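You operate a simulated robot arm through the tools that you are given. There is no shell and no other tool.

You are at the controls of a simulated robot arm. One attempt, no reset.

## Task
Put the red hand brush on the top of the black table away on the shelf on the peg board. Open the caps drawer, put the brown cap on the top of the black table away in the inside of the caps drawer, then shut the drawer. Take the yellow corner cap and put it on top of the white card on the top of the red table. Open the lower green drawer, take the white cap on the top of the blue bench and put it away in the inside of the lower green drawer and shut the drawer again. Fetch the red corner cap and set it on the red dot pane. Open the orange box lid. Do these in any order.

The check looks at the end state, three seconds after you hand in, the way a careful person would. Anything else that was tipped, shoved, dropped, spilled or broken makes it a failure. A push-on lid holds only when it is set on centred and level and pressed home; a screw cap is set on level and turned clockwise until tight.

## Robot
A 6-joint arm with a four-finger gripper on a trunk, on a base that drives. Base frame: it is fixed to the floor where the robot stands at the start and does not move with it; the origin is under the middle of the robot, x ahead of it, y to its left, z up; the surface under the hand at the start is at about z = 800. Readings come in mm, degrees, newtons and seconds.
With the tool pointing down near the work surface it reaches from about 280 to 700 mm from the robot's upright axis, wherever it stands. Its first joint turns from -166.0 to 166.0 degrees. Places, roughly: brown cap (4x4x3 cm) [500, 200, 800]; caps drawer [7700, 5100, 900]; inside of the caps drawer [7600, 5100, 900]; inside of the lower green drawer [-4600, 8400, 500]; lower green drawer [-4600, 8300, 500]; orange box lid [2300, 10200, 900]; red corner cap (7x7x6 cm) [4500, 1200, 900]; red dot pane (20x15x1 cm) [6900, 3300, 900]; red hand brush (16x5x11 cm) [700, 100, 800]; shelf on the peg board (58x15 cm) [1280, -1560, 960]; white cap (4x4x3 cm) [4400, 1300, 900]; white card [-1750, -500, 750]; yellow corner cap (7x7x6 cm) [1500, -100, 800]. Payload 3.43 kg.
The tool frame sits at the grasp point between the pads (the TCP): z along the fingers, y along the line on which they close. The tips reach 30 mm beyond it. The gripper opens to 120 mm. The gripper's body begins 85 mm behind the TCP.
Orientation is told as [roll, pitch, yaw] about the base's x, y, z axes, in that order, counted from this pose: with the fingers straight down and closing along the base's y, the tool's x points along the base's -x, its y along +y and its z along -z.

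## Interface
- The arm moves only by the tool nudge_tool. Its arguments are lists of equal length, an entry for each row: "linear": the shift along the tool's x, y, z in units of 250 mm (1.0 is 250 mm), a list of three; "delta_rot": the turn, a rotation vector about the tool's x, y, z in units of 60 degrees (1.0 is 60 degrees), a list of three; "jaw": the finger opening in mm, from 0 to 120. In form: {"linear": [[dx, dy, dz], ...], "delta_rot": [[rx, ry, rz], ...], "jaw": [jaw, ...]}. A call has 1 to 20 rows; each row is the pose to reach, as a shift and turn from the pose commanded when the call began, along the tool's axes at that moment. A call with a number of a shift or a turn outside -1 to 1 is refused whole. Rows are played at 5 a second. More than 50 mm and 8.6 degrees between two rows, or a gripper value outside its range, and nothing of the call is played. Where a pose cannot be reached the arm comes as near as it can. A force on the tool above 40 N (or 10 N above the force at the start of the call, whichever is more), or a blocked arm, ends the call early, and 0.2 s more pass. The fingers move at their own pace and stop on an object; they squeeze with about 27 N. The grip force told is the motor's: it shows also when the fingers shut on nothing. Time passes only in rows, and 0.2 s behind the last, so rows that repeat a pose let the fingers close. The reply holds the time, the measured pose of the TCP, the force on the tool along the base axes, the opening and the grip force, in the units named above and with some noise, with the torque about the TCP (base axes, N m) and any sound that the robot's microphone picked up.
- Cameras (640 x 400 px; columns grow to the right, rows downward): "scene" is now at [52.9, 145.8, 1607.3]; the picture's right is [0.08, -1.00, 0.00], its down [-0.80, -0.06, -0.60] and it looks along [0.60, 0.05, -0.80] (base axes); focal length 260 px, centre (320, 200). "wrist" rides on the gripper at [71, -17, -121] in the tool frame; the picture's right is [0.23, 0.97, 0.00], its down [-0.81, 0.19, -0.55] and it looks along [-0.54, 0.13, 0.83] (tool axes); focal length 275 px, centre (320, 200). There is no depth. A picture from a camera that has moved, and an enlarged one, comes with that camera's place and axes in the base frame and with its lens.
- grab_frame(camera): a new picture of that camera. It takes no simulated time.
- move_column(by): slides the trunk up (or, below 0, down) by that many mm; the arm and the scene camera ride with it, the base frame stays. It gives what a move gives, with no picture.
- roll_base(legs): drives the robot by 1 to 6 legs, each [ahead, left, turn to the left] in mm, mm and degrees, along the robot's own axes; the way and the turn of a leg run together, so that a leg with both is an arc; at most 1500 mm and 180 degrees a leg. The arm and the cameras ride along, it lands a little off, and it stops where it bumps. It gives what a move gives.
- pan_tilt(pan, tilt): turns the head with the scene camera to pan (to the left, within 120 degrees either way) and tilt (down, from -29 to 69), counted from straight ahead of the robot. It gives what a move gives.
- close_up(camera, box): a new picture of the part [left, top, right, bottom] of that camera's present view, enlarged. It takes no simulated time.
- close_job(): hands the job in; it is judged then, once.

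Places have to be worked out from the pictures, the camera data and where the tool is seen. Open the gripper and draw the arm clear of the work before you hand the job in, unless the task says otherwise.

The tools are called after ">>>" as name(argument=value, ...) on one line, values as JSON. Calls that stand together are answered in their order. nudge_tool: Moves the arm, as the interface text tells. Its arguments: {"type":"object","properties":{"linear":{"type":"array"},"delta_rot":{"type":"array"},"jaw":{"type":"array"}},"required":["linear","delta_rot","jaw"]} The other tools are called the same way: move_column (by) slides the trunk up or down; roll_base (legs) drives the base; pan_tilt (pan, tilt) turns the head that bears the scene camera; grab_frame (camera) takes a picture; close_up (camera, box) takes an enlarged picture of a part of a camera's view; close_job () hands the job in.

At the start:

```text
t: 0.0
ee_pos: [355.1, 201.5, 1083.0]
orientation: [0.1, -0.1, 0.0]
force: [0.6, 0.6, -0.9]
wrist_torque: [0.03, 0.01, 0.0]
opening: 120.0
gripper_force: 0.1
trunk travel left (down, up): [-125.0, 315.0]
robot x, y, heading: [0.4, -0.3, 0.0]
head pan, tilt: [4.4, 53.1]
```

scene: 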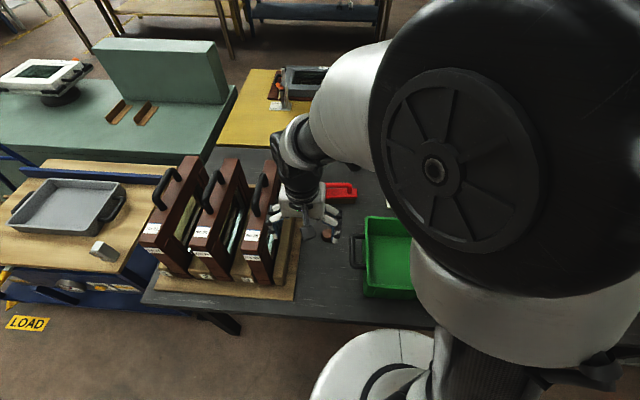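
wrist: 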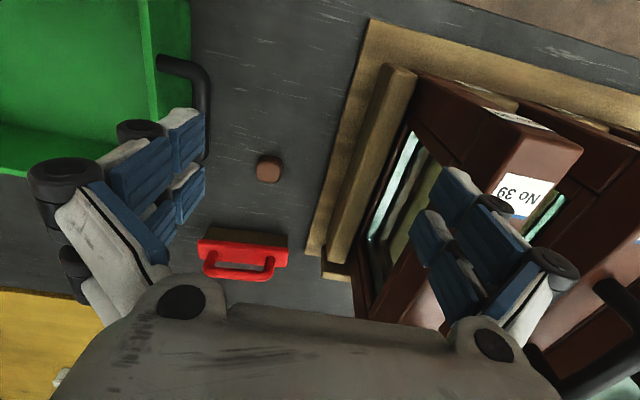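

I'll begin by surveying the room with the head camera before moving anything. First I look ahead with a lower tilt.

>>> pan_tilt(pan=0, tilt=20)

>>> grab_frame(camera="scene")

>>> pan_tilt(pan=70, tilt=20)

>>> grab_frame(camera="scene")

>>> pan_tilt(pan=-70, tilt=20)

>>> grab_frame(camera="scene")

>>> pan_tilt(pan=-120, tilt=20)

>>> grab_frame(camera="scene")

>>> pan_tilt(pan=120, tilt=20)

>>> grab_frame(camera="scene")

```text
t: 1.0
ee_pos: [355.3, 202.4, 1083.5]
orientation: [0.1, 0.0, 0.0]
force: [0.4, -0.6, -0.2]
wrist_torque: [-0.03, 0.03, 0.01]
opening: 120.0
gripper_force: 0.0
trunk travel left (down, up): [-125.0, 315.0]
robot x, y, heading: [1.1, -0.6, 0.0]
head pan, tilt: [0.0, 20.0]
```

```text
taken
camera scene: at [72.3, 140.1, 1656.9], right [0.0, -1.0, 0.0], down [-0.34, 0.0, -0.94], along [0.94, 0.0, -0.34], focal length 260 px, centre (320, 200)
```

scene: 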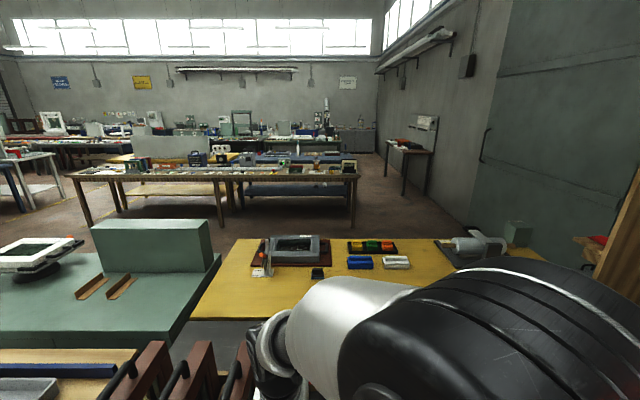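

```text
t: 2.4
ee_pos: [355.2, 202.0, 1082.7]
orientation: [0.0, 0.0, 0.0]
force: [0.2, -0.7, 0.4]
wrist_torque: [0.02, -0.02, -0.01]
opening: 120.0
gripper_force: 0.0
trunk travel left (down, up): [-125.0, 315.0]
robot x, y, heading: [0.7, -2.1, 0.1]
head pan, tilt: [70.0, 20.0]
```

```text
taken
camera scene: at [11.0, 227.6, 1657.0], right [0.94, -0.34, 0.0], down [-0.12, -0.32, -0.94], along [0.32, 0.88, -0.34], focal length 260 px, centre (320, 200)
```

scene: 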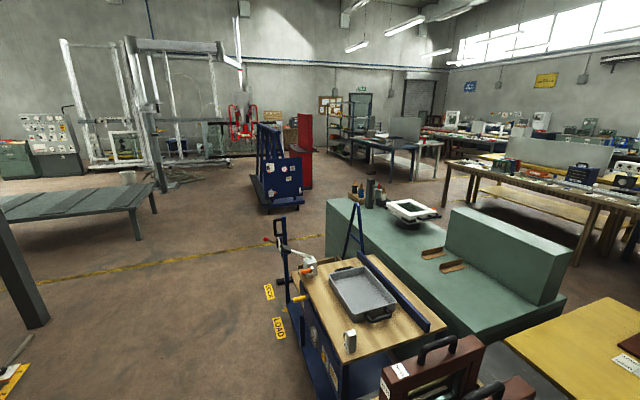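

```text
t: 4.6
ee_pos: [354.1, 202.9, 1083.6]
orientation: [0.0, 0.0, 0.0]
force: [-1.2, 0.9, -0.2]
wrist_torque: [-0.01, 0.0, 0.02]
opening: 119.8
gripper_force: 0.1
trunk travel left (down, up): [-125.0, 315.0]
robot x, y, heading: [0.4, 2.2, -0.1]
head pan, tilt: [-70.0, 20.0]
```

```text
taken
camera scene: at [11.0, 52.6, 1657.0], right [-0.94, -0.34, 0.0], down [-0.12, 0.32, -0.94], along [0.32, -0.88, -0.34], focal length 260 px, centre (320, 200)
```

scene: 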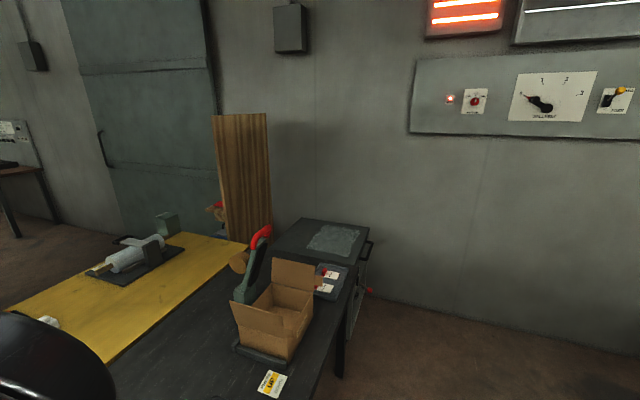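

```text
t: 5.8
ee_pos: [355.7, 202.3, 1082.8]
orientation: [0.0, 0.0, 0.1]
force: [-0.8, -0.2, -0.4]
wrist_torque: [0.0, 0.01, -0.01]
opening: 119.9
gripper_force: 0.0
trunk travel left (down, up): [-125.0, 315.0]
robot x, y, heading: [-0.3, 0.3, 0.0]
head pan, tilt: [-120.0, 20.0]
```

```text
taken
camera scene: at [-67.4, 59.4, 1657.0], right [-0.87, 0.5, 0.0], down [0.17, 0.3, -0.94], along [-0.47, -0.81, -0.34], focal length 260 px, centre (320, 200)
```

scene: 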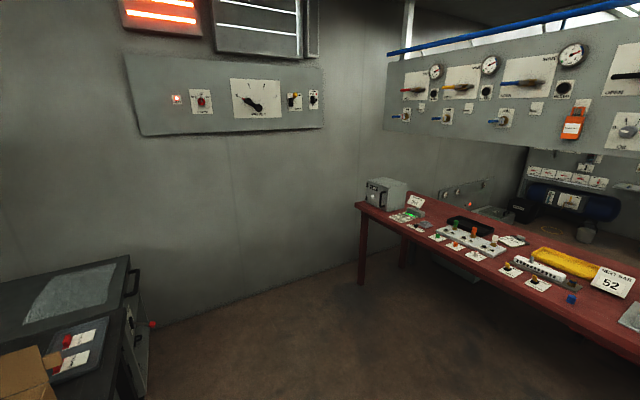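

```text
t: 9.2
ee_pos: [355.2, 202.3, 1083.5]
orientation: [-0.1, 0.0, 0.0]
force: [0.2, 0.5, -0.1]
wrist_torque: [-0.01, 0.0, 0.01]
opening: 120.2
gripper_force: 0.2
trunk travel left (down, up): [-125.0, 315.0]
robot x, y, heading: [3.1, 0.2, 0.1]
head pan, tilt: [120.0, 20.0]
```

```text
taken
camera scene: at [-67.4, 220.8, 1657.0], right [0.87, 0.5, 0.0], down [0.17, -0.3, -0.94], along [-0.47, 0.81, -0.34], focal length 260 px, centre (320, 200)
```

scene: 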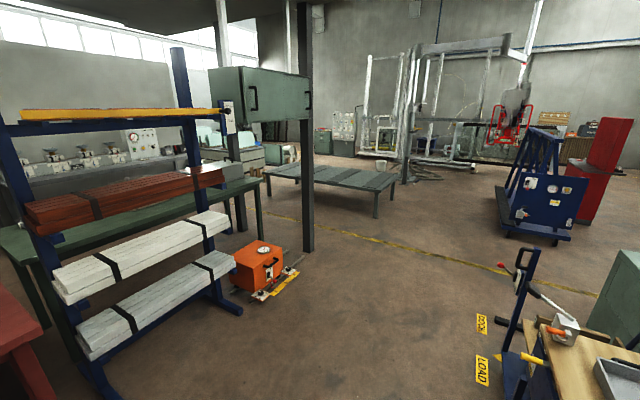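

The room is large, with benches ahead and a red table behind right. I'll take enlarged views ahead and to the peg board side to map it.

>>> pan_tilt(pan=0, tilt=20)

>>> close_up(camera="scene", box=[60, 90, 380, 290])

>>> close_up(camera="scene", box=[320, 100, 640, 300])

>>> pan_tilt(pan=-40, tilt=30)

>>> grab_frame(camera="scene")

>>> pan_tilt(pan=35, tilt=20)

>>> grab_frame(camera="scene")

```text
t: 11.2
ee_pos: [355.7, 202.5, 1082.7]
orientation: [0.0, 0.0, -0.1]
force: [-0.5, 0.7, 0.3]
wrist_torque: [0.0, 0.0, -0.02]
opening: 120.1
gripper_force: 0.1
trunk travel left (down, up): [-125.0, 315.0]
robot x, y, heading: [-0.4, -1.7, 0.1]
head pan, tilt: [0.0, 20.0]
```

```text
2.00 times, centred on (220, 190) of scene
camera zoom: at [72.2, 140.2, 1657.0], right [0.0, -1.0, 0.0], down [-0.34, 0.0, -0.94], along [0.94, 0.0, -0.34], focal length 519 px, centre (520, 220)
```

zoom: 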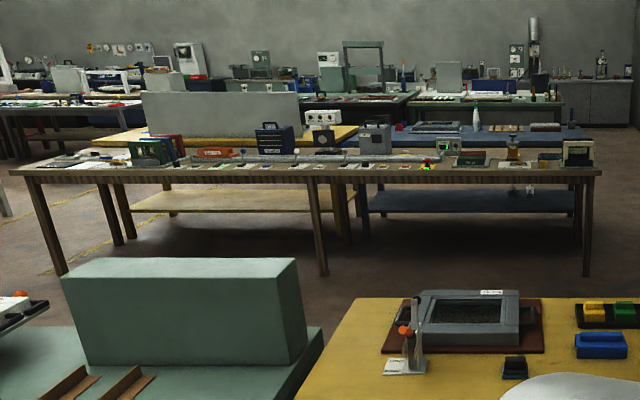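

```text
2.00 times, centred on (480, 200) of scene
camera zoom: at [72.2, 140.2, 1657.0], right [0.0, -1.0, 0.0], down [-0.34, 0.0, -0.94], along [0.94, 0.0, -0.34], focal length 519 px, centre (0, 200)
```

zoom: 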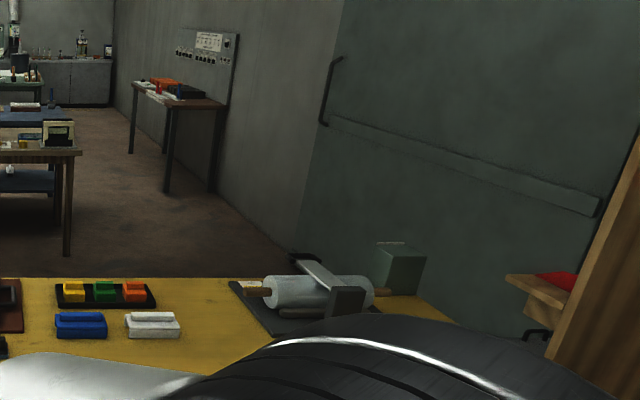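

```text
t: 12.3
ee_pos: [355.1, 201.8, 1082.5]
orientation: [0.0, -0.1, -0.1]
force: [0.2, -0.7, 1.0]
wrist_torque: [0.02, 0.03, -0.02]
opening: 120.0
gripper_force: 0.2
trunk travel left (down, up): [-125.0, 315.0]
robot x, y, heading: [-2.2, -2.8, -0.1]
head pan, tilt: [-40.0, 30.0]
```

```text
taken
camera scene: at [48.4, 82.1, 1640.9], right [-0.64, -0.77, 0.0], down [-0.38, 0.32, -0.87], along [0.66, -0.56, -0.5], focal length 260 px, centre (320, 200)
```

scene: 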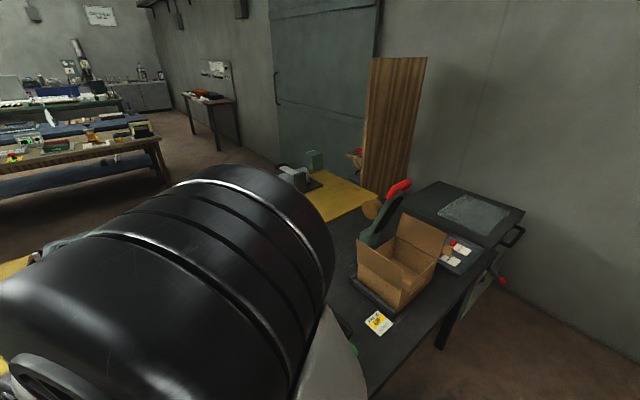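

```text
t: 13.7
ee_pos: [356.2, 201.5, 1083.3]
orientation: [0.0, 0.0, 0.0]
force: [-0.1, -0.3, -0.1]
wrist_torque: [0.03, 0.02, -0.02]
opening: 119.9
gripper_force: 0.1
trunk travel left (down, up): [-125.0, 315.0]
robot x, y, heading: [-0.7, -1.5, -0.1]
head pan, tilt: [35.0, 20.0]
```

```text
taken
camera scene: at [55.4, 193.4, 1657.0], right [0.57, -0.82, 0.0], down [-0.28, -0.2, -0.94], along [0.77, 0.54, -0.34], focal length 260 px, centre (320, 200)
```

scene: 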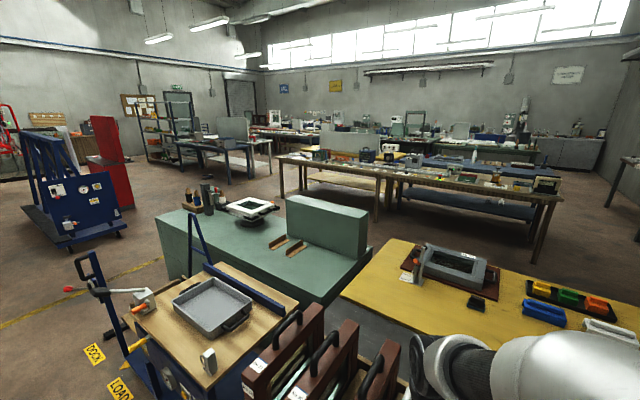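

Peg board panel appears to stand at x≈1190 with the shelf on its far (+x) side, so the brush must be delivered from beyond the yellow table. Now I look closely at the brush and brown cap with the wrist camera.

>>> close_up(camera="wrist", box=[180, 130, 340, 290])

>>> pan_tilt(pan=5, tilt=50)

>>> close_up(camera="scene", box=[200, 130, 420, 290])

```text
2.50 times, centred on (260, 210) of wrist
camera zoom: at [283.5, 184.8, 1203.7], right [-0.23, 0.97, 0.0], down [0.81, 0.19, 0.55], along [0.54, 0.13, -0.83], focal length 688 px, centre (470, 175)
```

zoom: 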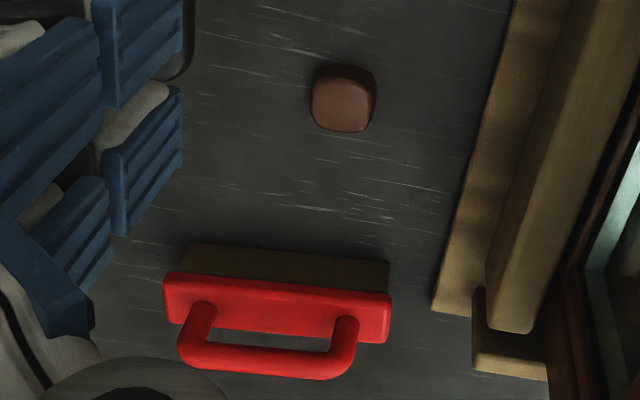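

```text
t: 14.7
ee_pos: [355.7, 203.6, 1083.4]
orientation: [0.0, 0.0, 0.0]
force: [0.5, -0.6, -0.6]
wrist_torque: [0.01, 0.02, 0.0]
opening: 120.1
gripper_force: 0.0
trunk travel left (down, up): [-125.0, 315.0]
robot x, y, heading: [-0.9, -0.3, 0.3]
head pan, tilt: [5.0, 50.0]
```

```text
2.50 times, centred on (310, 210) of scene
camera zoom: at [55.8, 146.9, 1611.4], right [0.09, -1.0, 0.0], down [-0.76, -0.07, -0.64], along [0.64, 0.06, -0.77], focal length 649 px, centre (345, 175)
```

zoom: 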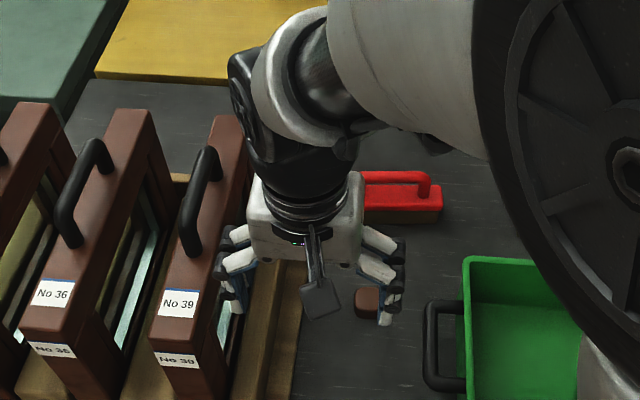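

The brush handle bar is roughly at [646,138,~900], its bar running close to base y (about 11° rotated). I'll move the hand over toward it while turning the gripper so it closes across the bar.

>>> nudge_tool(linear=[[-0.06, -0.03, 0], [-0.12, -0.06, 0], [-0.18, -0.09, 0], [-0.24, -0.12, 0], [-0.3, -0.15, 0], [-0.36, -0.18, 0], [-0.42, -0.21, 0], [-0.48, -0.24, 0], [-0.54, -0.27, 0], [-0.6, -0.3, 0]], delta_rot=[[0, 0, 0.1], [0, 0, 0.2], [0, 0, 0.3], [0, 0, 0.4], [0, 0, 0.5], [0, 0, 0.6], [0, 0, 0.7], [0, 0, 0.8], [0, 0, 0.9], [0, 0, 1.0]], jaw=[120, 120, 120, 120, 120, 120, 120, 120, 120, 120])

>>> grab_frame(camera="wrist")

>>> grab_frame(camera="scene")

```text
t: 16.9
ee_pos: [504.4, 128.4, 1083.2]
orientation: [0.0, 0.0, -60.1]
force: [0.6, -0.2, 0.2]
wrist_torque: [-0.05, 0.02, -0.01]
opening: 120.0
gripper_force: 0.0
trunk travel left (down, up): [-125.0, 315.0]
robot x, y, heading: [3.0, -3.0, 0.0]
head pan, tilt: [5.0, 50.0]
```

```text
taken
camera wrist: at [453.4, 179.9, 1203.2], right [0.73, 0.69, 0.0], down [0.57, -0.61, 0.55], along [0.38, -0.4, -0.83], focal length 275 px, centre (320, 200)
```

wrist: 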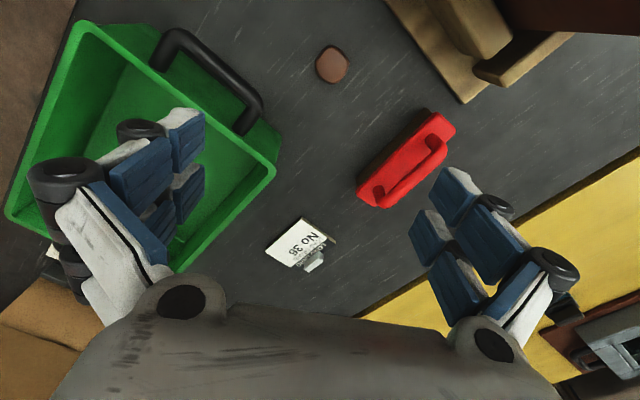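

```text
taken
camera scene: at [56.2, 146.7, 1611.4], right [0.09, -1.0, 0.0], down [-0.76, -0.07, -0.64], along [0.64, 0.06, -0.77], focal length 260 px, centre (320, 200)
```

scene: 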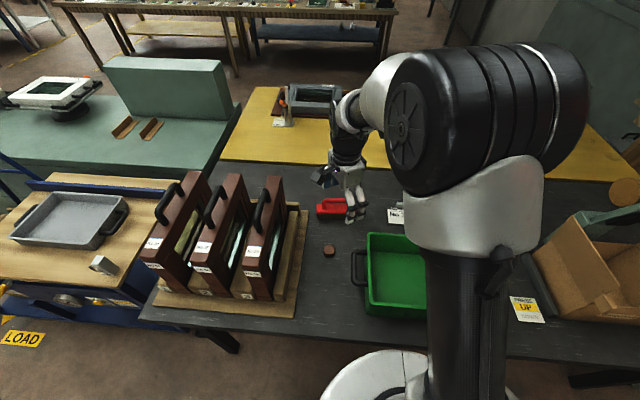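

The hand is now at [504,128,1083] with the brush visible at the right. I'll zoom in on the brush to triangulate the handle.

>>> close_up(camera="wrist", box=[320, 90, 480, 230])

```text
2.86 times, centred on (400, 160) of wrist
camera zoom: at [453.4, 179.9, 1203.2], right [0.73, 0.69, 0.0], down [0.57, -0.61, 0.55], along [0.38, -0.4, -0.83], focal length 786 px, centre (91, 314)
```

zoom: 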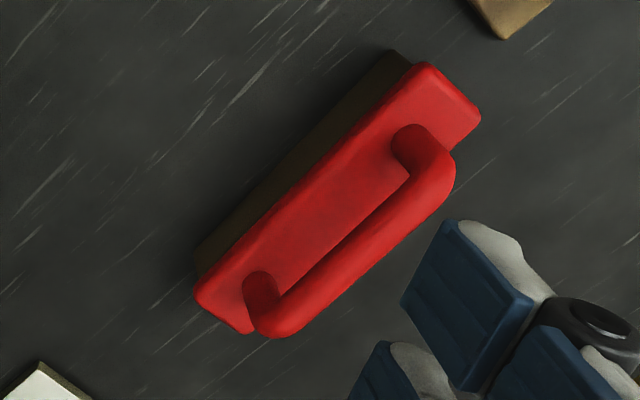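

Two views put the handle bar centre near [663,138,888], turned about 7° from base y. I'll finish the yaw to −83° and move to a pre-grasp point above and behind it.

>>> nudge_tool(linear=[[-0.05, 0.091, 0.063], [-0.1, 0.182, 0.126], [-0.149, 0.273, 0.189], [-0.198, 0.364, 0.252], [-0.198, 0.364, 0.252]], delta_rot=[[0, 0, 0.095], [0, 0, 0.19], [0, 0, 0.285], [0, 0, 0.383], [0, 0, 0.383]], jaw=[100, 80, 60, 50, 50])

>>> nudge_tool(linear=[[0, 0, 0], [0, 0, 0], [0, 0, 0], [0, 0, 0]], delta_rot=[[-0.14, 0, 0], [-0.28, 0, 0], [-0.4167, 0, 0], [-0.4167, 0, 0]], jaw=[50, 50, 50, 50])

>>> grab_frame(camera="wrist")

>>> close_up(camera="scene", box=[260, 100, 420, 260])

```text
t: 18.1
ee_pos: [607.3, 130.4, 1020.0]
orientation: [0.0, 0.0, -83.1]
force: [-0.2, -0.1, 0.6]
wrist_torque: [0.0, -0.02, 0.0]
opening: 49.9
gripper_force: 0.1
trunk travel left (down, up): [-125.0, 315.0]
robot x, y, heading: [-0.1, 0.1, -0.3]
head pan, tilt: [5.0, 50.0]
```

```text
t: 19.1
ee_pos: [608.0, 130.0, 1020.7]
orientation: [25.1, 0.0, -83.0]
force: [0.2, 0.6, -0.3]
wrist_torque: [0.01, 0.02, 0.01]
opening: 50.1
gripper_force: 0.0
trunk travel left (down, up): [-125.0, 315.0]
robot x, y, heading: [0.2, -0.7, 0.0]
head pan, tilt: [5.0, 50.0]
```

```text
taken
camera wrist: at [533.1, 192.6, 1121.9], right [0.85, 0.34, 0.41], down [0.04, -0.81, 0.58], along [0.53, -0.48, -0.7], focal length 275 px, centre (320, 200)
```

wrist: 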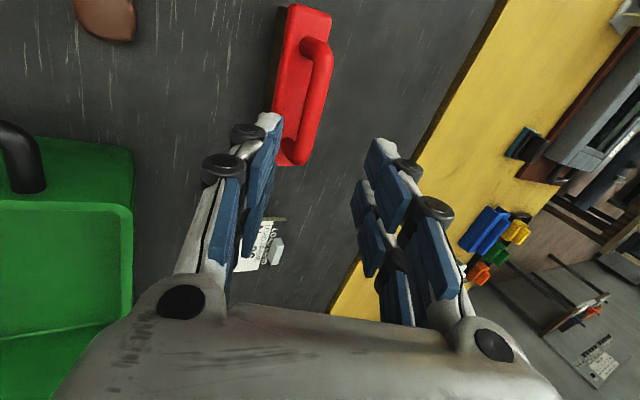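

```text
2.50 times, centred on (340, 180) of scene
camera zoom: at [56.0, 146.8, 1611.4], right [0.09, -1.0, 0.0], down [-0.76, -0.07, -0.64], along [0.64, 0.06, -0.77], focal length 649 px, centre (270, 250)
```

zoom: 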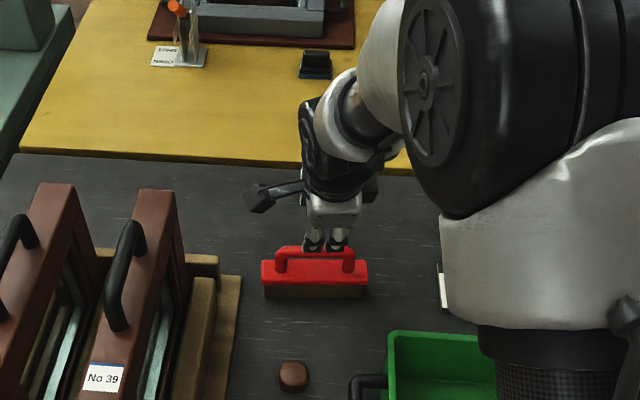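

Three views agree: bar centre ≈[663,138,886], and the tool is tilted 25° forward as wanted. I'll advance along the fingers to straddle the bar with opening 50.

>>> nudge_tool(linear=[[0.006, -0.0256, 0.1], [0.006, -0.0256, 0.25], [0.006, -0.0256, 0.38], [0.006, -0.0256, 0.46], [0.006, -0.0256, 0.46]], delta_rot=[[0, 0, 0], [0, 0, 0], [0, 0, 0], [0, 0, 0], [0, 0, 0]], jaw=[50, 50, 50, 50, 50])

>>> grab_frame(camera="wrist")

>>> close_up(camera="scene", box=[280, 140, 400, 220])

```text
t: 20.3
ee_pos: [653.8, 136.7, 912.4]
orientation: [24.9, 0.0, -83.0]
force: [0.9, 0.9, 0.7]
wrist_torque: [-0.01, 0.0, -0.01]
opening: 49.8
gripper_force: 0.0
trunk travel left (down, up): [-125.0, 315.0]
robot x, y, heading: [2.3, 1.7, -0.1]
head pan, tilt: [5.0, 50.0]
```

```text
taken
camera wrist: at [578.1, 199.2, 1014.7], right [0.85, 0.34, 0.41], down [0.04, -0.81, 0.58], along [0.53, -0.48, -0.7], focal length 275 px, centre (320, 200)
```

wrist: 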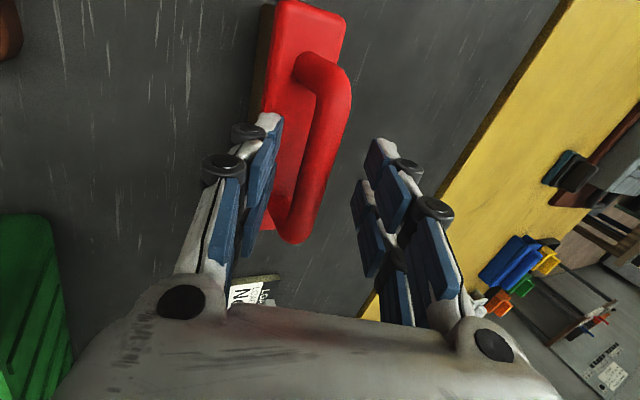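

```text
5.00 times, centred on (340, 180) of scene
camera zoom: at [55.7, 146.8, 1611.4], right [0.09, -1.0, 0.0], down [-0.76, -0.07, -0.64], along [0.64, 0.06, -0.77], focal length 1297 px, centre (220, 300)
```

zoom: 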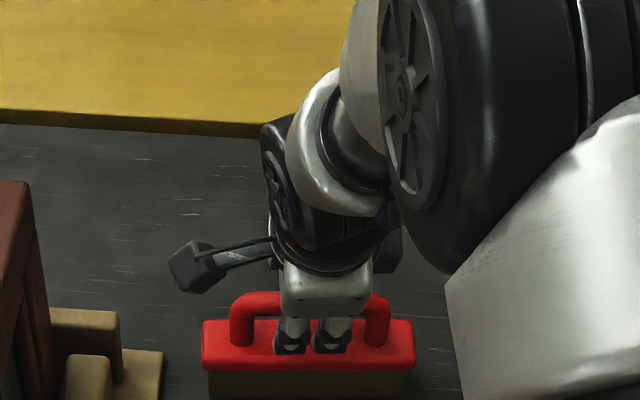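

The bar sits nicely between the fingers. I'll advance the last ~23 mm and close on the bar.

>>> nudge_tool(linear=[[0, 0, 0.05], [0, 0, 0.09], [0, 0, 0.09], [0, 0, 0.09], [0, 0, 0.09], [0, 0, 0.09], [0, 0, 0.09]], delta_rot=[[0, 0, 0], [0, 0, 0], [0, 0, 0], [0, 0, 0], [0, 0, 0], [0, 0, 0], [0, 0, 0]], jaw=[50, 50, 35, 15, 0, 0, 0])

>>> grab_frame(camera="wrist")

```text
t: 21.9
ee_pos: [660.9, 138.5, 893.4]
orientation: [25.0, -0.1, -83.0]
force: [0.4, -0.2, 1.1]
wrist_torque: [-0.06, 0.0, 0.03]
opening: 16.2
gripper_force: 26.8
trunk travel left (down, up): [-125.0, 315.0]
robot x, y, heading: [-0.0, 2.4, 0.1]
head pan, tilt: [5.0, 50.0]
```

```text
taken
camera wrist: at [586.0, 201.2, 994.7], right [0.85, 0.34, 0.41], down [0.04, -0.81, 0.58], along [0.53, -0.48, -0.7], focal length 275 px, centre (320, 200)
```

wrist: 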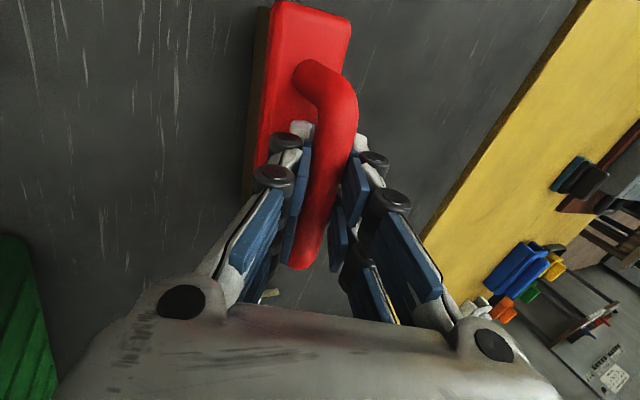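

The bar is gripped (16 mm opening, 27 N). I lift straight up about 150 mm and check that the brush came along.

>>> nudge_tool(linear=[[0, 0.042, -0.09], [0, 0.0845, -0.181], [0, 0.127, -0.272], [0, 0.169, -0.362], [0, 0.211, -0.453], [0, 0.254, -0.544]], delta_rot=[[0, 0, 0], [0, 0, 0], [0, 0, 0], [0, 0, 0], [0, 0, 0], [0, 0, 0]], jaw=[0, 0, 0, 0, 0, 0])

>>> grab_frame(camera="wrist")

>>> grab_frame(camera="scene")

```text
t: 23.3
ee_pos: [659.5, 136.8, 1044.1]
orientation: [25.1, 0.0, -83.0]
force: [0.7, 0.3, -2.0]
wrist_torque: [0.03, 0.01, 0.02]
opening: 16.4
gripper_force: 27.3
trunk travel left (down, up): [-125.0, 315.0]
robot x, y, heading: [-0.4, -1.5, 0.3]
head pan, tilt: [5.0, 50.0]
```

```text
taken
camera wrist: at [584.8, 199.1, 1146.6], right [0.85, 0.34, 0.41], down [0.04, -0.81, 0.58], along [0.53, -0.48, -0.7], focal length 275 px, centre (320, 200)
```

wrist: 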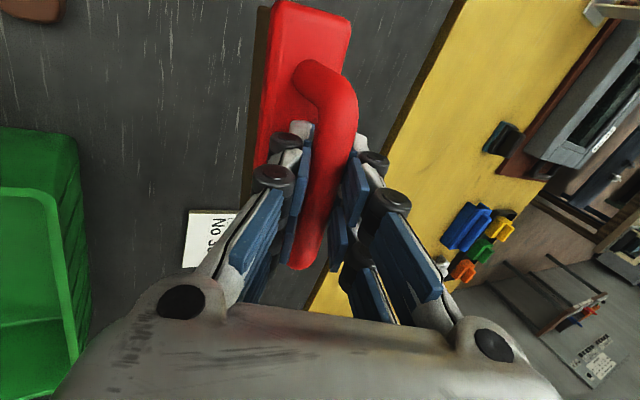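

```text
taken
camera scene: at [55.5, 146.8, 1611.4], right [0.09, -1.0, 0.0], down [-0.76, -0.07, -0.64], along [0.64, 0.06, -0.77], focal length 260 px, centre (320, 200)
```

scene: 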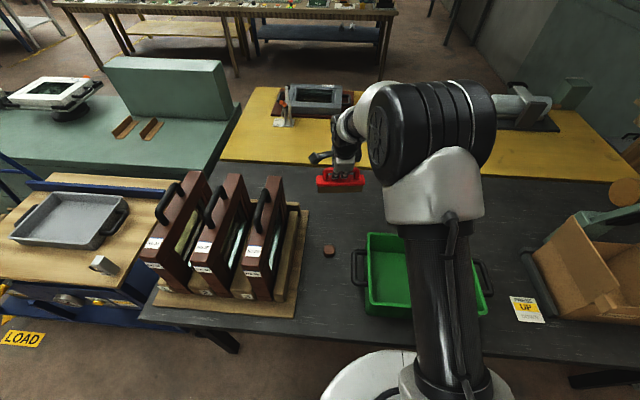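

The brush hangs level in the grip. I now raise it and draw it back toward the robot for driving.

>>> nudge_tool(linear=[[0.016, -0.082, -0.133], [0.032, -0.164, -0.265], [0.048, -0.246, -0.398], [0.064, -0.328, -0.531], [0.08, -0.41, -0.664], [0.096, -0.492, -0.796], [0.112, -0.574, -0.929]], delta_rot=[[0, 0, 0], [0, 0, 0], [0, 0, 0], [0, 0, 0], [0, 0, 0], [0, 0, 0], [0, 0, 0]], jaw=[0, 0, 0, 0, 0, 0, 0])

>>> pan_tilt(pan=60, tilt=45)

>>> grab_frame(camera="scene")

>>> pan_tilt(pan=110, tilt=45)

>>> grab_frame(camera="scene")

>>> pan_tilt(pan=-110, tilt=45)

>>> grab_frame(camera="scene")

```text
t: 24.9
ee_pos: [432.7, 136.1, 1194.7]
orientation: [25.0, 0.0, -83.0]
force: [-0.3, 0.4, -1.7]
wrist_torque: [0.01, -0.05, 0.0]
opening: 16.3
gripper_force: 27.0
trunk travel left (down, up): [-125.0, 315.0]
robot x, y, heading: [-0.4, -0.1, 0.1]
head pan, tilt: [5.0, 50.0]
```

```text
t: 26.1
ee_pos: [432.6, 138.4, 1192.6]
orientation: [25.1, 0.0, -82.9]
force: [-0.6, -0.6, -1.8]
wrist_torque: [-0.01, 0.03, 0.03]
opening: 16.2
gripper_force: 27.5
trunk travel left (down, up): [-125.0, 315.0]
robot x, y, heading: [-2.5, 0.7, -0.0]
head pan, tilt: [60.0, 45.0]
```

```text
taken
camera scene: at [20.0, 210.5, 1618.3], right [0.87, -0.5, 0.0], down [-0.35, -0.61, -0.71], along [0.35, 0.61, -0.71], focal length 260 px, centre (320, 200)
```

scene: 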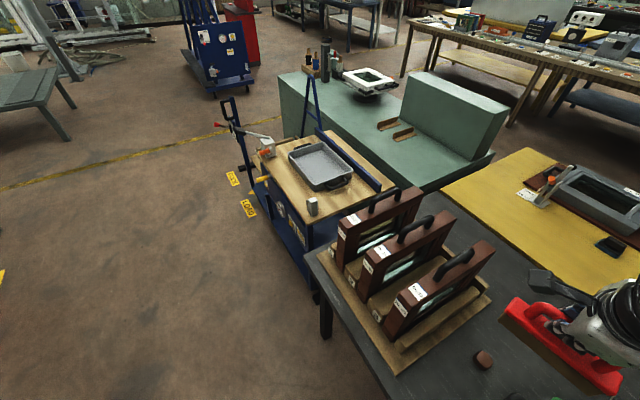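

```text
t: 27.3
ee_pos: [433.6, 138.5, 1193.5]
orientation: [25.1, 0.0, -82.9]
force: [0.3, -0.1, -1.3]
wrist_torque: [0.03, -0.01, 0.01]
opening: 16.4
gripper_force: 26.5
trunk travel left (down, up): [-125.0, 315.0]
robot x, y, heading: [-5.5, -0.7, 0.3]
head pan, tilt: [110.0, 45.0]
```

```text
taken
camera scene: at [-48.5, 216.6, 1618.3], right [0.94, 0.34, 0.0], down [0.24, -0.66, -0.71], along [-0.24, 0.66, -0.71], focal length 260 px, centre (320, 200)
```

scene: 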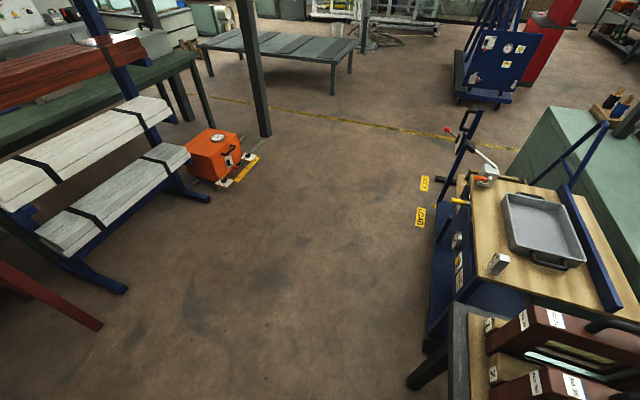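

```text
t: 30.5
ee_pos: [433.9, 137.4, 1192.3]
orientation: [25.0, 0.0, -83.0]
force: [0.2, -0.2, -0.8]
wrist_torque: [0.0, 0.01, 0.02]
opening: 16.4
gripper_force: 27.1
trunk travel left (down, up): [-125.0, 315.0]
robot x, y, heading: [1.0, 0.6, 0.0]
head pan, tilt: [-110.0, 45.0]
```

```text
taken
camera scene: at [-48.6, 63.7, 1618.3], right [-0.94, 0.34, 0.0], down [0.24, 0.66, -0.71], along [-0.24, -0.66, -0.71], focal length 260 px, centre (320, 200)
```

scene: 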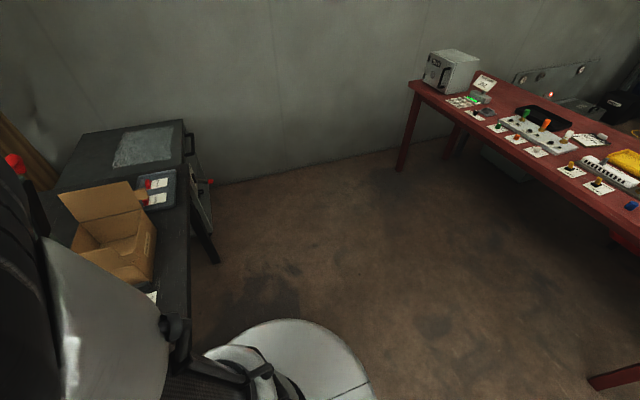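

The corridor to the left (x≈−1300…200) looks free. I back off from the table and strafe left along it past the cart.

>>> roll_base(legs=[[-500, 0, 0], [0, 1500, 0], [0, 1500, 0]])

>>> pan_tilt(pan=0, tilt=35)

>>> grab_frame(camera="scene")

>>> pan_tilt(pan=40, tilt=35)

>>> grab_frame(camera="scene")

```text
t: 47.4
ee_pos: [-78.5, 3126.4, 1192.8]
orientation: [25.0, 0.1, -83.1]
force: [-0.1, -0.3, -2.4]
wrist_torque: [0.0, 0.01, 0.03]
opening: 16.1
gripper_force: 26.8
trunk travel left (down, up): [-125.0, 315.0]
robot x, y, heading: [-518.5, 2986.6, -0.2]
head pan, tilt: [-110.0, 45.0]
```

```text
t: 49.3
ee_pos: [-80.0, 3125.0, 1194.9]
orientation: [25.0, 0.0, -83.1]
force: [0.7, 1.6, -1.7]
wrist_torque: [0.0, -0.02, -0.01]
opening: 16.3
gripper_force: 27.1
trunk travel left (down, up): [-125.0, 315.0]
robot x, y, heading: [-516.0, 2986.4, -0.1]
head pan, tilt: [0.0, 35.0]
```

```text
taken
camera scene: at [-446.3, 3128.4, 1633.1], right [0.0, -1.0, 0.0], down [-0.57, 0.0, -0.82], along [0.82, 0.0, -0.57], focal length 260 px, centre (320, 200)
```

scene: 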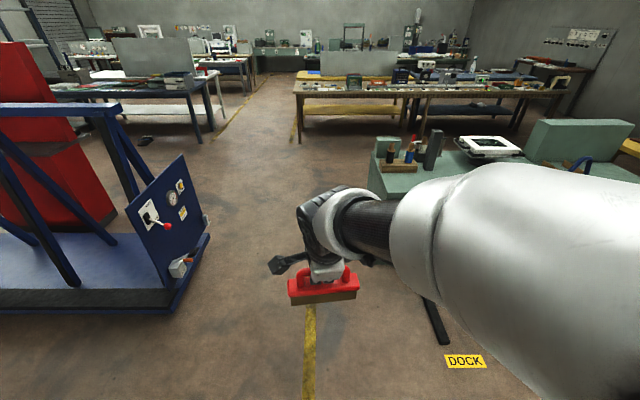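

```text
t: 50.4
ee_pos: [-81.3, 3125.4, 1193.1]
orientation: [25.0, -0.1, -83.1]
force: [-0.2, -1.5, -1.6]
wrist_torque: [0.04, 0.0, 0.01]
opening: 16.1
gripper_force: 27.0
trunk travel left (down, up): [-125.0, 315.0]
robot x, y, heading: [-515.0, 2987.8, -0.1]
head pan, tilt: [40.0, 35.0]
```

```text
taken
camera scene: at [-466.7, 3185.1, 1633.1], right [0.64, -0.77, 0.0], down [-0.44, -0.37, -0.82], along [0.63, 0.53, -0.57], focal length 260 px, centre (320, 200)
```

scene: 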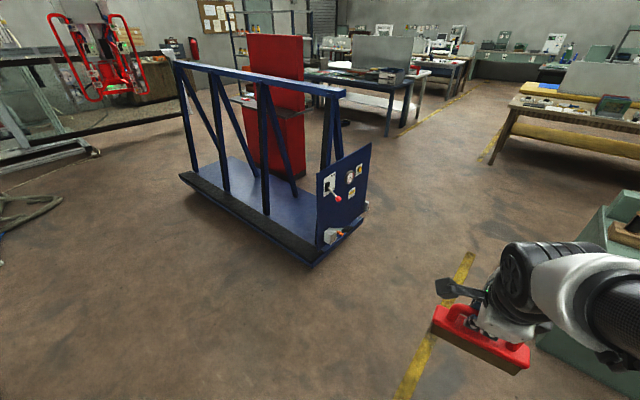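

The aisle between the blue A-frame (y≥4130) and the green bench end (y≤~2700) is clear along y≈3400. I shift left and drive ahead through it.

>>> roll_base(legs=[[0, 410, 0], [1500, 0, 0], [1450, 0, 0]])

>>> pan_tilt(pan=0, tilt=30)

>>> grab_frame(camera="scene")

>>> pan_tilt(pan=-90, tilt=30)

>>> grab_frame(camera="scene")

>>> pan_tilt(pan=-45, tilt=30)

>>> grab_frame(camera="scene")

```text
t: 66.8
ee_pos: [2882.7, 3561.4, 1192.1]
orientation: [25.0, 0.0, -82.0]
force: [-0.1, 0.3, -2.0]
wrist_torque: [0.0, -0.01, 0.03]
opening: 16.0
gripper_force: 27.5
trunk travel left (down, up): [-125.0, 315.0]
robot x, y, heading: [2451.6, 3418.5, 0.8]
head pan, tilt: [40.0, 35.0]
```

```text
t: 67.9
ee_pos: [2883.1, 3561.5, 1194.2]
orientation: [25.1, 0.1, -81.9]
force: [-0.1, 0.7, -1.7]
wrist_torque: [0.0, 0.03, -0.01]
opening: 16.1
gripper_force: 27.5
trunk travel left (down, up): [-125.0, 315.0]
robot x, y, heading: [2451.5, 3417.6, 0.9]
head pan, tilt: [0.0, 30.0]
```

```text
taken
camera scene: at [2519.4, 3557.3, 1640.9], right [0.02, -1.0, 0.0], down [-0.5, -0.01, -0.87], along [0.87, 0.02, -0.5], focal length 260 px, centre (320, 200)
```

scene: 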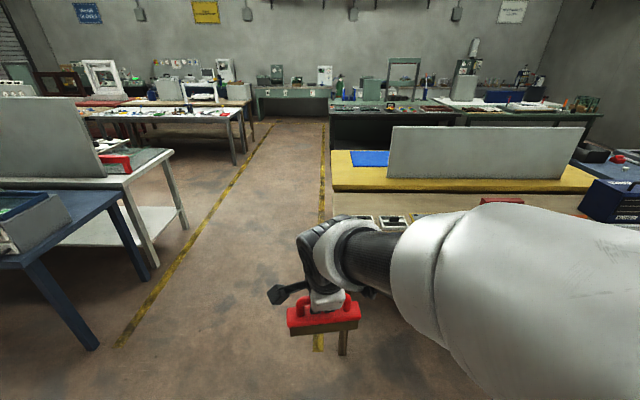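

```text
t: 69.5
ee_pos: [2883.6, 3561.8, 1194.2]
orientation: [24.9, 0.1, -81.9]
force: [0.0, -0.7, -2.4]
wrist_torque: [-0.02, 0.01, -0.01]
opening: 16.1
gripper_force: 27.2
trunk travel left (down, up): [-125.0, 315.0]
robot x, y, heading: [2451.5, 3415.8, 1.1]
head pan, tilt: [-90.0, 30.0]
```

```text
taken
camera scene: at [2430.6, 3465.1, 1640.9], right [-1.0, -0.02, 0.0], down [-0.01, 0.5, -0.87], along [0.02, -0.87, -0.5], focal length 260 px, centre (320, 200)
```

scene: 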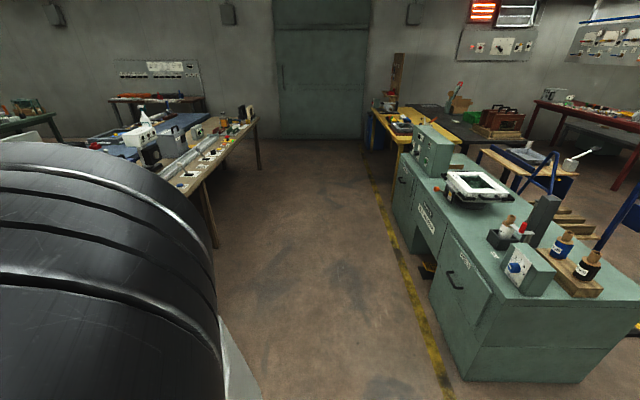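

```text
t: 70.7
ee_pos: [2883.5, 3561.3, 1193.0]
orientation: [25.0, 0.0, -81.9]
force: [0.2, 0.1, -1.4]
wrist_torque: [0.01, 0.01, 0.03]
opening: 15.8
gripper_force: 27.1
trunk travel left (down, up): [-125.0, 315.0]
robot x, y, heading: [2454.8, 3418.1, 1.0]
head pan, tilt: [-45.0, 30.0]
```

```text
taken
camera scene: at [2494.0, 3492.7, 1640.9], right [-0.69, -0.72, 0.0], down [-0.36, 0.35, -0.87], along [0.62, -0.6, -0.5], focal length 260 px, centre (320, 200)
```

scene: 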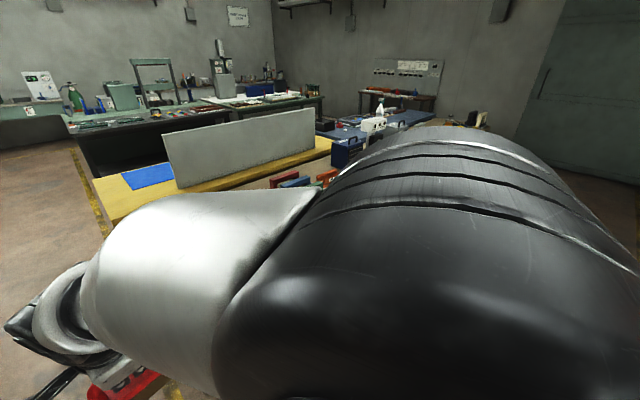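

The corridor between the benches toward the peg board is clear (x≈1700…3450). I turn to face −y and drive down its middle.

>>> roll_base(legs=[[0, 0, -91], [1500, 0, 0], [1500, 0, 0], [1000, 0, 0]])

>>> pan_tilt(pan=50, tilt=30)

>>> grab_frame(camera="scene")

>>> pan_tilt(pan=0, tilt=30)

>>> grab_frame(camera="scene")

>>> pan_tilt(pan=-50, tilt=30)

>>> grab_frame(camera="scene")

```text
t: 93.9
ee_pos: [2639.6, -1039.8, 1194.7]
orientation: [25.0, 0.0, -172.4]
force: [-0.1, -0.2, -1.0]
wrist_torque: [-0.01, 0.03, 0.01]
opening: 15.7
gripper_force: 27.0
trunk travel left (down, up): [-125.0, 315.0]
robot x, y, heading: [2498.7, -609.1, -89.4]
head pan, tilt: [-45.0, 30.0]
```

```text
t: 95.6
ee_pos: [2639.3, -1040.9, 1193.2]
orientation: [25.0, -0.1, -172.4]
force: [-0.3, -0.5, -1.8]
wrist_torque: [0.0, -0.02, 0.01]
opening: 15.6
gripper_force: 27.2
trunk travel left (down, up): [-125.0, 315.0]
robot x, y, heading: [2500.4, -608.0, -89.2]
head pan, tilt: [50.0, 30.0]
```

```text
taken
camera scene: at [2706.3, -644.7, 1640.9], right [-0.64, -0.77, 0.0], down [-0.39, 0.32, -0.87], along [0.67, -0.55, -0.5], focal length 260 px, centre (320, 200)
```

scene: 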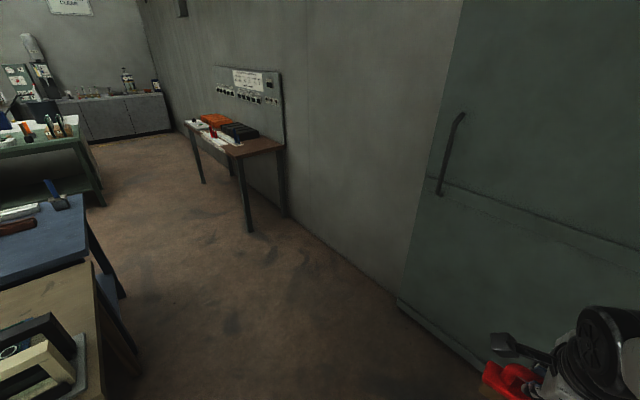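

```text
t: 96.8
ee_pos: [2640.2, -1041.1, 1192.9]
orientation: [24.9, 0.0, -172.3]
force: [0.1, -0.1, -1.2]
wrist_torque: [0.01, -0.01, 0.0]
opening: 15.6
gripper_force: 27.0
trunk travel left (down, up): [-125.0, 315.0]
robot x, y, heading: [2498.6, -609.5, -89.5]
head pan, tilt: [0.0, 30.0]
```

```text
taken
camera scene: at [2637.5, -677.7, 1640.9], right [-1.0, -0.01, 0.0], down [-0.01, 0.5, -0.87], along [0.01, -0.87, -0.5], focal length 260 px, centre (320, 200)
```

scene: 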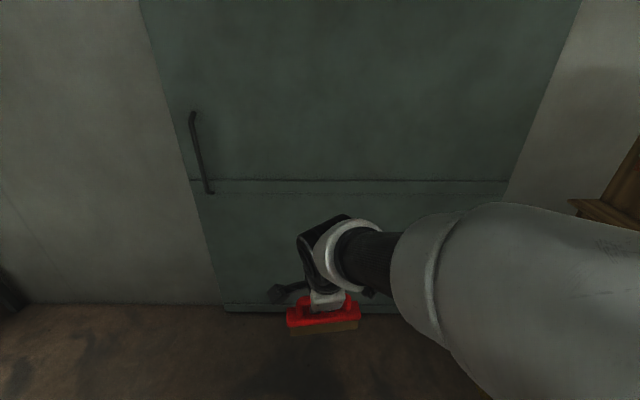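

```text
t: 97.9
ee_pos: [2639.2, -1039.9, 1193.2]
orientation: [25.0, 0.0, -172.4]
force: [0.2, -0.1, -1.7]
wrist_torque: [0.01, -0.01, 0.04]
opening: 15.7
gripper_force: 26.8
trunk travel left (down, up): [-125.0, 315.0]
robot x, y, heading: [2498.0, -611.1, -89.5]
head pan, tilt: [-50.0, 30.0]
```

```text
taken
camera scene: at [2567.8, -646.2, 1640.9], right [-0.65, 0.76, 0.0], down [0.38, 0.33, -0.87], along [-0.66, -0.56, -0.5], focal length 260 px, centre (320, 200)
```

scene: 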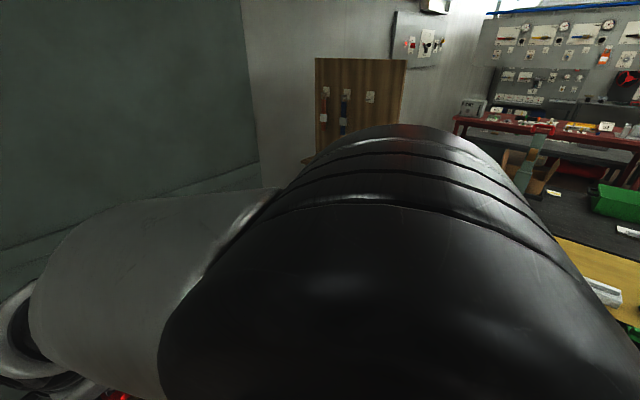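

The peg board faces +x as expected. I turn right to face −x and look at the shelf.

>>> roll_base(legs=[[0, 0, -90.5]])

>>> pan_tilt(pan=38, tilt=25)

>>> grab_frame(camera="scene")

```text
t: 102.1
ee_pos: [2071.3, -767.1, 1192.9]
orientation: [25.1, 0.0, 99.7]
force: [-0.3, 0.7, -3.0]
wrist_torque: [0.0, -0.01, -0.02]
opening: 15.6
gripper_force: 27.2
trunk travel left (down, up): [-125.0, 315.0]
robot x, y, heading: [2495.2, -607.6, -177.3]
head pan, tilt: [-50.0, 30.0]
```

```text
t: 103.7
ee_pos: [2071.1, -768.2, 1193.1]
orientation: [24.9, 0.0, 99.8]
force: [-0.6, 0.5, -1.2]
wrist_torque: [-0.03, 0.0, -0.01]
opening: 15.6
gripper_force: 26.5
trunk travel left (down, up): [-125.0, 315.0]
robot x, y, heading: [2498.7, -612.8, -177.0]
head pan, tilt: [38.0, 25.0]
```

```text
taken
camera scene: at [2453.5, -807.7, 1648.9], right [-0.65, 0.76, 0.0], down [0.32, 0.28, -0.91], along [-0.69, -0.59, -0.42], focal length 260 px, centre (320, 200)
```

scene: 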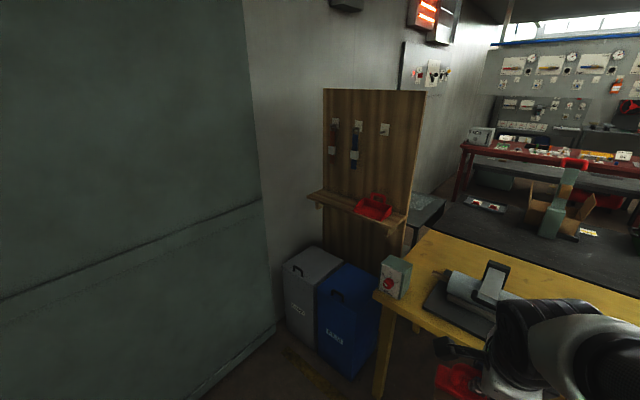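

>>> close_up(camera="scene", box=[270, 80, 450, 260])

```text
2.22 times, centred on (360, 170) of scene
camera zoom: at [2453.5, -807.7, 1648.9], right [-0.65, 0.76, 0.0], down [0.32, 0.28, -0.91], along [-0.69, -0.59, -0.42], focal length 577 px, centre (231, 267)
```

zoom: 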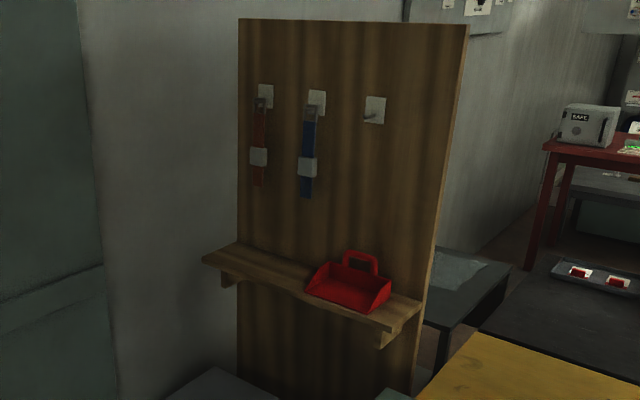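

The free part of the shelf is left of the red dustpan (y≈−1855…−1560); bins stand on the floor below it. I need to know my base's footprint, so I look straight down around the robot.

>>> pan_tilt(pan=0, tilt=69)

>>> grab_frame(camera="scene")

>>> pan_tilt(pan=60, tilt=69)

>>> grab_frame(camera="scene")

>>> pan_tilt(pan=120, tilt=69)

>>> grab_frame(camera="scene")

```text
t: 104.8
ee_pos: [2071.9, -767.0, 1194.3]
orientation: [24.9, -0.1, 99.8]
force: [-0.2, 1.0, -1.9]
wrist_torque: [0.01, 0.03, 0.01]
opening: 15.3
gripper_force: 26.8
trunk travel left (down, up): [-125.0, 315.0]
robot x, y, heading: [2496.4, -610.1, -177.1]
head pan, tilt: [0.0, 68.8]
```

```text
taken
camera scene: at [2467.5, -750.3, 1589.5], right [-0.05, 1.0, 0.0], down [0.93, 0.05, -0.36], along [-0.36, -0.02, -0.93], focal length 260 px, centre (320, 200)
```

scene: 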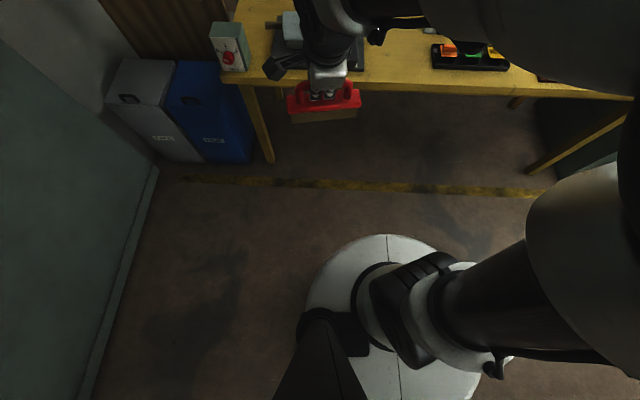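

```text
t: 106.1
ee_pos: [2071.6, -768.1, 1193.7]
orientation: [25.0, 0.0, 99.8]
force: [0.4, -0.2, -1.3]
wrist_torque: [0.02, 0.01, -0.04]
opening: 15.6
gripper_force: 26.9
trunk travel left (down, up): [-125.0, 315.0]
robot x, y, heading: [2498.1, -607.5, -177.3]
head pan, tilt: [60.0, 68.8]
```

```text
taken
camera scene: at [2497.7, -797.2, 1589.4], right [-0.89, 0.46, 0.0], down [0.43, 0.83, -0.36], along [-0.17, -0.32, -0.93], focal length 260 px, centre (320, 200)
```

scene: 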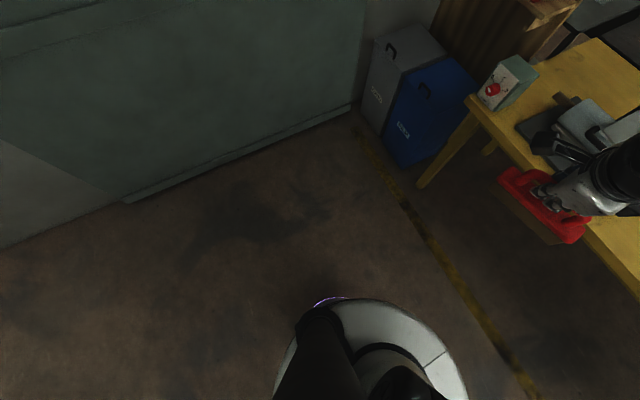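

```text
t: 107.4
ee_pos: [2071.3, -768.3, 1192.9]
orientation: [24.9, 0.0, 99.8]
force: [0.5, -0.4, -1.3]
wrist_torque: [0.01, 0.0, -0.01]
opening: 15.5
gripper_force: 26.9
trunk travel left (down, up): [-125.0, 315.0]
robot x, y, heading: [2494.1, -606.4, -177.2]
head pan, tilt: [120.0, 68.8]
```

```text
taken
camera scene: at [2553.6, -794.5, 1589.4], right [-0.84, -0.54, 0.0], down [-0.5, 0.78, -0.36], along [0.2, -0.3, -0.93], focal length 260 px, centre (320, 200)
```

scene: 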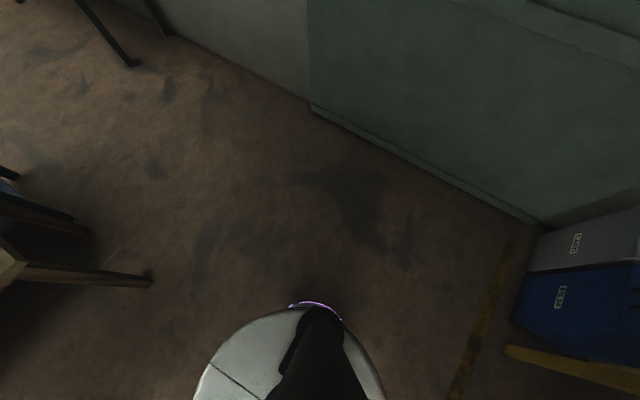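

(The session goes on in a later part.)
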